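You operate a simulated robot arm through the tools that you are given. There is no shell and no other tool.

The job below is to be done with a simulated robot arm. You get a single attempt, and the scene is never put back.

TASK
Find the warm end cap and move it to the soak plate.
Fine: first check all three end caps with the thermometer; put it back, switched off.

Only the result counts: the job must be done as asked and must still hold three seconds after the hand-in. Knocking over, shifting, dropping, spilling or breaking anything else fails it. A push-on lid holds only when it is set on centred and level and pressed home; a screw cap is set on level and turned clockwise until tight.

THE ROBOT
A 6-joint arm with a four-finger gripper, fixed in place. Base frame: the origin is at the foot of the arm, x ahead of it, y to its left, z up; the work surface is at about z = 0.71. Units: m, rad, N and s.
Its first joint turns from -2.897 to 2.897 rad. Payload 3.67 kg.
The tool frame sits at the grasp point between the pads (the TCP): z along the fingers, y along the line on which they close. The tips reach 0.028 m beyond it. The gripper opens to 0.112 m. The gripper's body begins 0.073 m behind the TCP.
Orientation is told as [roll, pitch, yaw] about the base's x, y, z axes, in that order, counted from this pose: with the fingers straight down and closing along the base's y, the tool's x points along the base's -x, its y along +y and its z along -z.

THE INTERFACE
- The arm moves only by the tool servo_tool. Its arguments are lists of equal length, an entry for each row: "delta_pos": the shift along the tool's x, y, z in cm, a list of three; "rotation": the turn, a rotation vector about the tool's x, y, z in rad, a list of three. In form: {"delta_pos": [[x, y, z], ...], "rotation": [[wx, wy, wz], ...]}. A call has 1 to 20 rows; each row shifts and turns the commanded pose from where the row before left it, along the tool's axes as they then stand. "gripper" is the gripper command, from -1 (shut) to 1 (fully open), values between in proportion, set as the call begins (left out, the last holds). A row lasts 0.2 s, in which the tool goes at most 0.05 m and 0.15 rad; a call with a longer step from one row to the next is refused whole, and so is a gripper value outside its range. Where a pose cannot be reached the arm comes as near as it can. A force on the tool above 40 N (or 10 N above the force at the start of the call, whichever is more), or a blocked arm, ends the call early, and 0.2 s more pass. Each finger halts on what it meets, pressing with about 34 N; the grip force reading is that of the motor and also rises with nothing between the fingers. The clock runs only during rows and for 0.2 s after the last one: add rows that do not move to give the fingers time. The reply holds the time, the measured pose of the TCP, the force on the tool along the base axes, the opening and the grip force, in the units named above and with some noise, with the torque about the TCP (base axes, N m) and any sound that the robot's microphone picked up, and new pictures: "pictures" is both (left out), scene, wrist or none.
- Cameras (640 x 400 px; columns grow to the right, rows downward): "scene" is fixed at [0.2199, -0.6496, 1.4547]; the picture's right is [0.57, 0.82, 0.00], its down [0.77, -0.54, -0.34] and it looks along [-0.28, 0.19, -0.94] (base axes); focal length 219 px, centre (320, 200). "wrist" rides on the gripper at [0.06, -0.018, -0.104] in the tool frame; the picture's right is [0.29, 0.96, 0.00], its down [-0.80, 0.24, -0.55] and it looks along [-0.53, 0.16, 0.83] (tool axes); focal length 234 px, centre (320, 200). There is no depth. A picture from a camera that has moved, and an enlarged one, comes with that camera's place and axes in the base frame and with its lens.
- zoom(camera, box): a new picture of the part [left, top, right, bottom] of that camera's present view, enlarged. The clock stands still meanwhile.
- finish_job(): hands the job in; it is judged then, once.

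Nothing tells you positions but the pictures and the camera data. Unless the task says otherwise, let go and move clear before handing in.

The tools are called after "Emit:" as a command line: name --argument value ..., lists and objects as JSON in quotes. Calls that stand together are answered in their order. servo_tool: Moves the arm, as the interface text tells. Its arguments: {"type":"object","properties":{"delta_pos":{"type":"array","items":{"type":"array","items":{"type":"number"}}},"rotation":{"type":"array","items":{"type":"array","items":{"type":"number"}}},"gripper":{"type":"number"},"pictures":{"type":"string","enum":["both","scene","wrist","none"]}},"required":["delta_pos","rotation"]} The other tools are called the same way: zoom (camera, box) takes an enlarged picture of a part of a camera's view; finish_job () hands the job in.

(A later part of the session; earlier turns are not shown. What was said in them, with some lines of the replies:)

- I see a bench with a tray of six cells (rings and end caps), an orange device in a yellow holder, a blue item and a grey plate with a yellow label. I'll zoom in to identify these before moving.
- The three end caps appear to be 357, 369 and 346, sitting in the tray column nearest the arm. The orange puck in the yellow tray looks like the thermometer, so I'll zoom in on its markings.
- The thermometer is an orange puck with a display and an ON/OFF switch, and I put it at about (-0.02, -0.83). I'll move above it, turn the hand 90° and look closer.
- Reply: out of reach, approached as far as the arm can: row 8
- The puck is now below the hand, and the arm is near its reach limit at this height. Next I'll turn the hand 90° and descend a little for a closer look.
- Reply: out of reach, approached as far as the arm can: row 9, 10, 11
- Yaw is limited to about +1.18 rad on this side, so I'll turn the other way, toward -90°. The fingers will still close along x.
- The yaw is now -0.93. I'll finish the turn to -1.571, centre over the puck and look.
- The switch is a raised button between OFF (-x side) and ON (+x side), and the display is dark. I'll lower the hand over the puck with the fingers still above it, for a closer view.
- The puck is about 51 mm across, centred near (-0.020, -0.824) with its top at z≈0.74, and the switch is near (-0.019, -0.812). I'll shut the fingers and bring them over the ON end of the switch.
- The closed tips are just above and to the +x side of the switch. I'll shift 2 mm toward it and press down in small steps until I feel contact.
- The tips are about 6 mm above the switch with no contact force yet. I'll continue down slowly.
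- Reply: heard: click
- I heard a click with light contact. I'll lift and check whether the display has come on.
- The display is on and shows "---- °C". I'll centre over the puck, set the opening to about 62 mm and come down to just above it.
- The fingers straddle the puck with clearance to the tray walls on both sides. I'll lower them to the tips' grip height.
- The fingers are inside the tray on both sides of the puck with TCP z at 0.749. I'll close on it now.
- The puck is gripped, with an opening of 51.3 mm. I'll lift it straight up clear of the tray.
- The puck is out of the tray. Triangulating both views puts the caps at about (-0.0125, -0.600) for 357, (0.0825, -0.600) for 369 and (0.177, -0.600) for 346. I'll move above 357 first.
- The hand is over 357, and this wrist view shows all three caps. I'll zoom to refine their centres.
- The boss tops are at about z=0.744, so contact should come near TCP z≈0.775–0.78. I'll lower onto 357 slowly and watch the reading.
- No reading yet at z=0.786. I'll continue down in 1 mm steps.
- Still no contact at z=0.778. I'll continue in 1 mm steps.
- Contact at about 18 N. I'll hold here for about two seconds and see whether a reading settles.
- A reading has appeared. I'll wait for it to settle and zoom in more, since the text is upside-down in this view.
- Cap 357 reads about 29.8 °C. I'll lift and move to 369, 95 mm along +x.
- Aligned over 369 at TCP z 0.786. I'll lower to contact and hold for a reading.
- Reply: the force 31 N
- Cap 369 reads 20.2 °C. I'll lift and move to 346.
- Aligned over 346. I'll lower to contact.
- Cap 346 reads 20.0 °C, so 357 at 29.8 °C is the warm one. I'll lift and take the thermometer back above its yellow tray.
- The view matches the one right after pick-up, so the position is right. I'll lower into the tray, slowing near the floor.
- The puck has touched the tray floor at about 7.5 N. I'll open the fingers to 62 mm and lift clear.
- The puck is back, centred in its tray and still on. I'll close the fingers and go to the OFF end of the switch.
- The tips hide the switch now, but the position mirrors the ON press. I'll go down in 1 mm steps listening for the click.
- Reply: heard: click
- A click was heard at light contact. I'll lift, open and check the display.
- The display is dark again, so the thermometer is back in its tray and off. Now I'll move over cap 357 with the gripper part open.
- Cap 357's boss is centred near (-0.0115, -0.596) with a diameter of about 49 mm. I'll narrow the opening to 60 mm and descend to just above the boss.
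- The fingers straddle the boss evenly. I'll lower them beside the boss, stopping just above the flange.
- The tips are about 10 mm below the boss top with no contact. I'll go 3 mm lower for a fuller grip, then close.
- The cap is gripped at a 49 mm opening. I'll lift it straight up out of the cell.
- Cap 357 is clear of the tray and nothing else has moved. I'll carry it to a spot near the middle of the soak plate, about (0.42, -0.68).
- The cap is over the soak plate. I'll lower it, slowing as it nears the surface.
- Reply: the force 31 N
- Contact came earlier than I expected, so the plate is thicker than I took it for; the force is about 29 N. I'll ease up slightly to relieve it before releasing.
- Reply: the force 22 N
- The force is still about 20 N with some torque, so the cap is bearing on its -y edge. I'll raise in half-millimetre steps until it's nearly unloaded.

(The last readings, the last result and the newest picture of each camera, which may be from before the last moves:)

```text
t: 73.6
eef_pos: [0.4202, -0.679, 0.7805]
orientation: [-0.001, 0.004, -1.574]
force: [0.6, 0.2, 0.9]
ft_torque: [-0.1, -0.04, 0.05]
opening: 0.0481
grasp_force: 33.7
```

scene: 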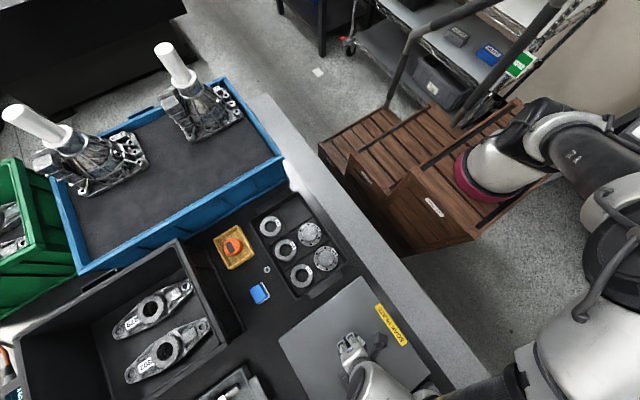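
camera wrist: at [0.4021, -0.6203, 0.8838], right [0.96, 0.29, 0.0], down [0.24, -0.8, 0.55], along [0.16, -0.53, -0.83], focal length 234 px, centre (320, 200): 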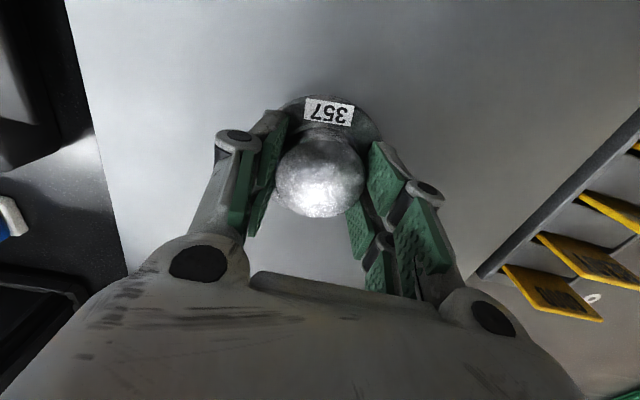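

Emit:
zoom --camera "wrist" --box '[240, 70, 400, 230]'

Emit:
zoom --camera "scene" --box '[320, 310, 400, 370]'

```text
2.50 times, centred on (320, 150) of wrist
camera zoom: at [0.4019, -0.6196, 0.8841], right [0.96, 0.29, 0.0], down [0.24, -0.8, 0.55], along [0.16, -0.53, -0.83], focal length 585 px, centre (320, 325)
```

zoom: 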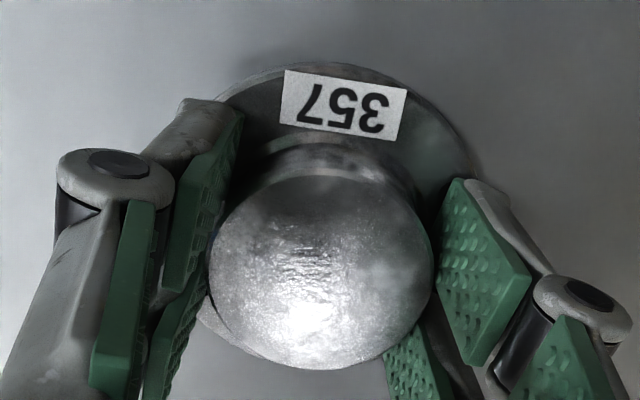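

```text
6.67 times, centred on (360, 340) of scene
camera zoom: at [0.2199, -0.6496, 1.4547], right [0.57, 0.82, 0.0], down [0.77, -0.54, -0.34], along [-0.28, 0.19, -0.94], focal length 1459 px, centre (53, -733)
```

zoom: 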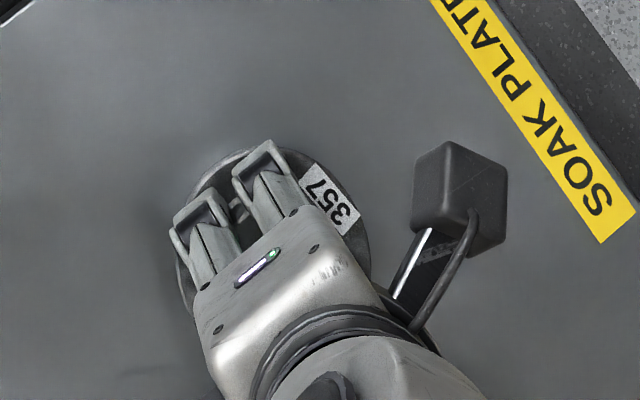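

The projected outline matches a level boss top, and the load is nearly zero, so the cap is resting on the plate. I'll settle it a hair and open the fingers.

Emit:
servo_tool --delta_pos '[[0, 0, 0.03], [0, 0, 0]]' --rotation '[[0, 0, 0], [0, 0, 0]]' --pictures "none"

Emit:
servo_tool --delta_pos '[[0, 0, 0], [0, 0, 0], [0, 0, 0]]' --rotation '[[0, 0, 0], [0, 0, 0], [0, 0, 0]]' --gripper 0.2 --pictures "wrist"

Emit:
zoom --camera "wrist" --box '[220, 60, 440, 240]'

```text
t: 74.2
eef_pos: [0.4207, -0.6797, 0.7816]
orientation: [0.0, 0.0, -1.574]
force: [-0.2, -0.4, -1.2]
ft_torque: [0.03, 0.0, -0.02]
opening: 0.0481
grasp_force: 34.2
```

```text
t: 75.0
eef_pos: [0.4195, -0.6806, 0.7811]
orientation: [-0.001, -0.002, -1.573]
force: [0.4, 0.5, 0.4]
ft_torque: [-0.01, -0.01, 0.04]
opening: 0.0672
grasp_force: 0.1
camera wrist: at [0.4021, -0.6206, 0.8844], right [0.96, 0.29, 0.0], down [0.24, -0.8, 0.55], along [0.16, -0.53, -0.83], focal length 234 px, centre (320, 200)
```

wrist: 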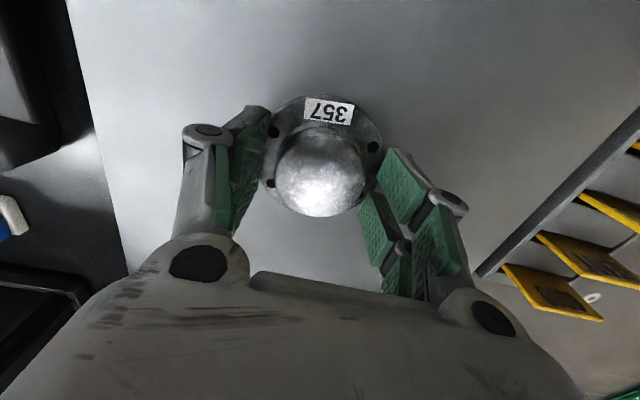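

```text
2.22 times, centred on (330, 150) of wrist
camera zoom: at [0.4021, -0.6206, 0.8844], right [0.96, 0.29, 0.0], down [0.24, -0.8, 0.55], along [0.16, -0.53, -0.83], focal length 520 px, centre (298, 311)
```

zoom: 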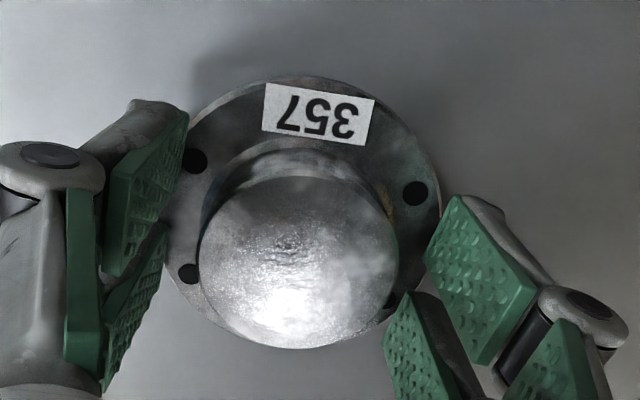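

The cap is standing free on the plate with both fingers clear. I'll retreat straight up and look over the whole scene.

Emit:
servo_tool --delta_pos '[[0, 0, -0.5], [0, 0, -1.5], [0, 0, -2.5], [0, 0, -3], [0, 0, -3], [3, 0, 0], [4, 0, 0], [4, 0, 0], [0, 0, 0]]' --rotation '[[0, 0, 0], [0, 0, 0], [0, 0, 0], [0, 0, 0], [0, 0, 0], [0, 0, 0], [0, 0, 0], [0, 0, 0], [0, 0, 0]]' --pictures "both"

Emit:
zoom --camera "scene" --box '[260, 270, 460, 400]'

Emit:
zoom --camera "scene" --box '[200, 180, 360, 310]'

```text
t: 77.0
eef_pos: [0.4192, -0.5706, 0.8856]
orientation: [-0.002, 0.001, -1.572]
force: [-0.4, -0.8, -0.4]
ft_torque: [0.02, -0.01, 0.02]
opening: 0.0671
grasp_force: 0.1
camera wrist: at [0.4016, -0.511, 0.9894], right [0.96, 0.29, 0.0], down [0.24, -0.8, 0.55], along [0.16, -0.53, -0.83], focal length 234 px, centre (320, 200)
```

scene: 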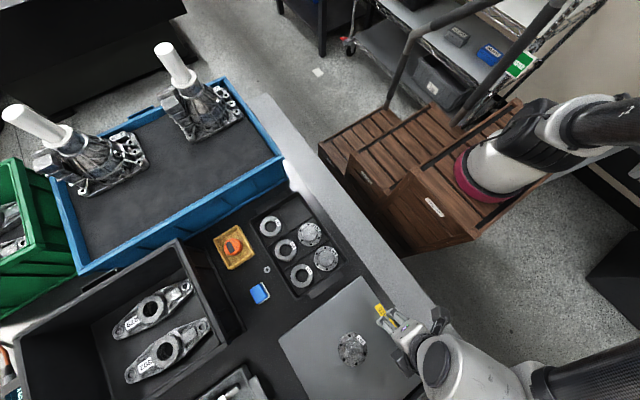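
wrist: 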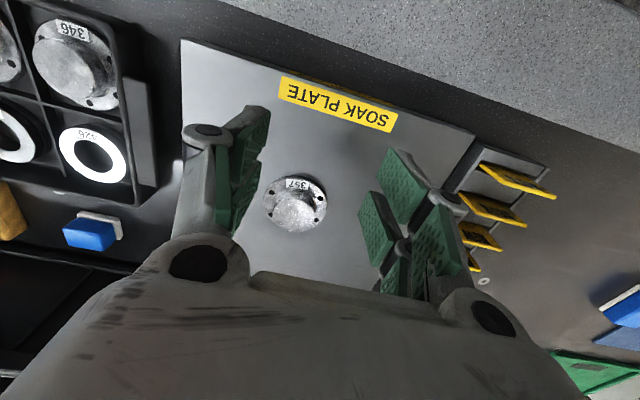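

```text
3.08 times, centred on (360, 335) of scene
camera zoom: at [0.2199, -0.6496, 1.4547], right [0.57, 0.82, 0.0], down [0.77, -0.54, -0.34], along [-0.28, 0.19, -0.94], focal length 673 px, centre (197, -215)
```

zoom: 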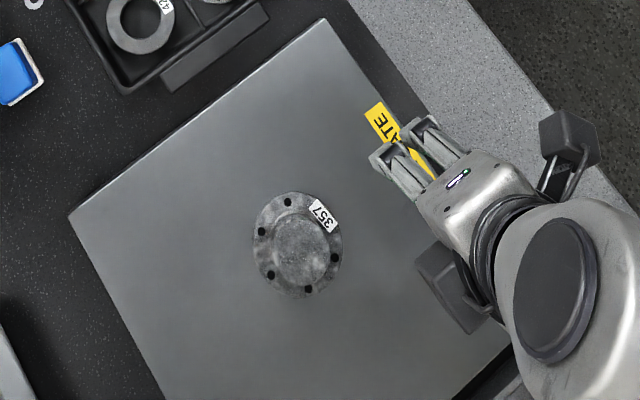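

```text
3.08 times, centred on (280, 245) of scene
camera zoom: at [0.2199, -0.6496, 1.4547], right [0.57, 0.82, 0.0], down [0.77, -0.54, -0.34], along [-0.28, 0.19, -0.94], focal length 673 px, centre (443, 62)
```

zoom: 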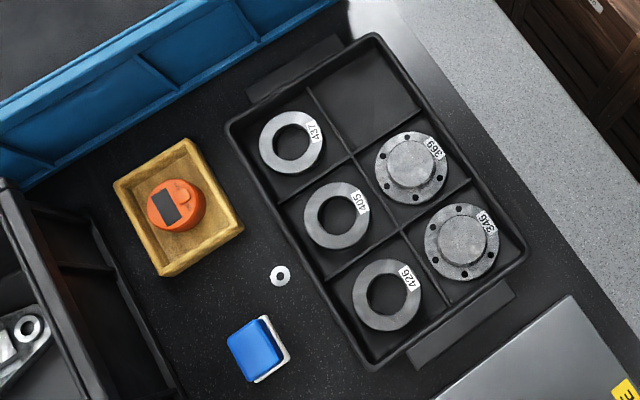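

All three caps were checked: 357 read 29.8 °C, 369 read 20.2 °C and 346 read 20.0 °C. Cap 357 now sits flat on the soak plate, the thermometer is in its tray switched off, nothing else has moved, and the arm is clear, so I'm handing the job in.

Emit:
finish_job

```text
The job is handed in.
```

I checked all three end caps with the thermometer, and 357 is the warm one. It is now on the soak plate, and the job is handed in.

| End cap | Reading |
|---|---|
| 357 | 29.8 °C |
| 369 | 20.2 °C |
| 346 | 20.0 °C |

- **Cap 357:** it sits flat near the middle of the soak plate. The plate was thicker than I had judged, so the cap met it at about 29 N and slid up a few millimetres in the grip. I eased off the force before letting go.
- **Thermometer:** it is back in its yellow tray, switched off, with the display dark.
- **Everything else:** in the final pictures the other two caps, the rings and the soak plate look unmoved, and the arm is clear.
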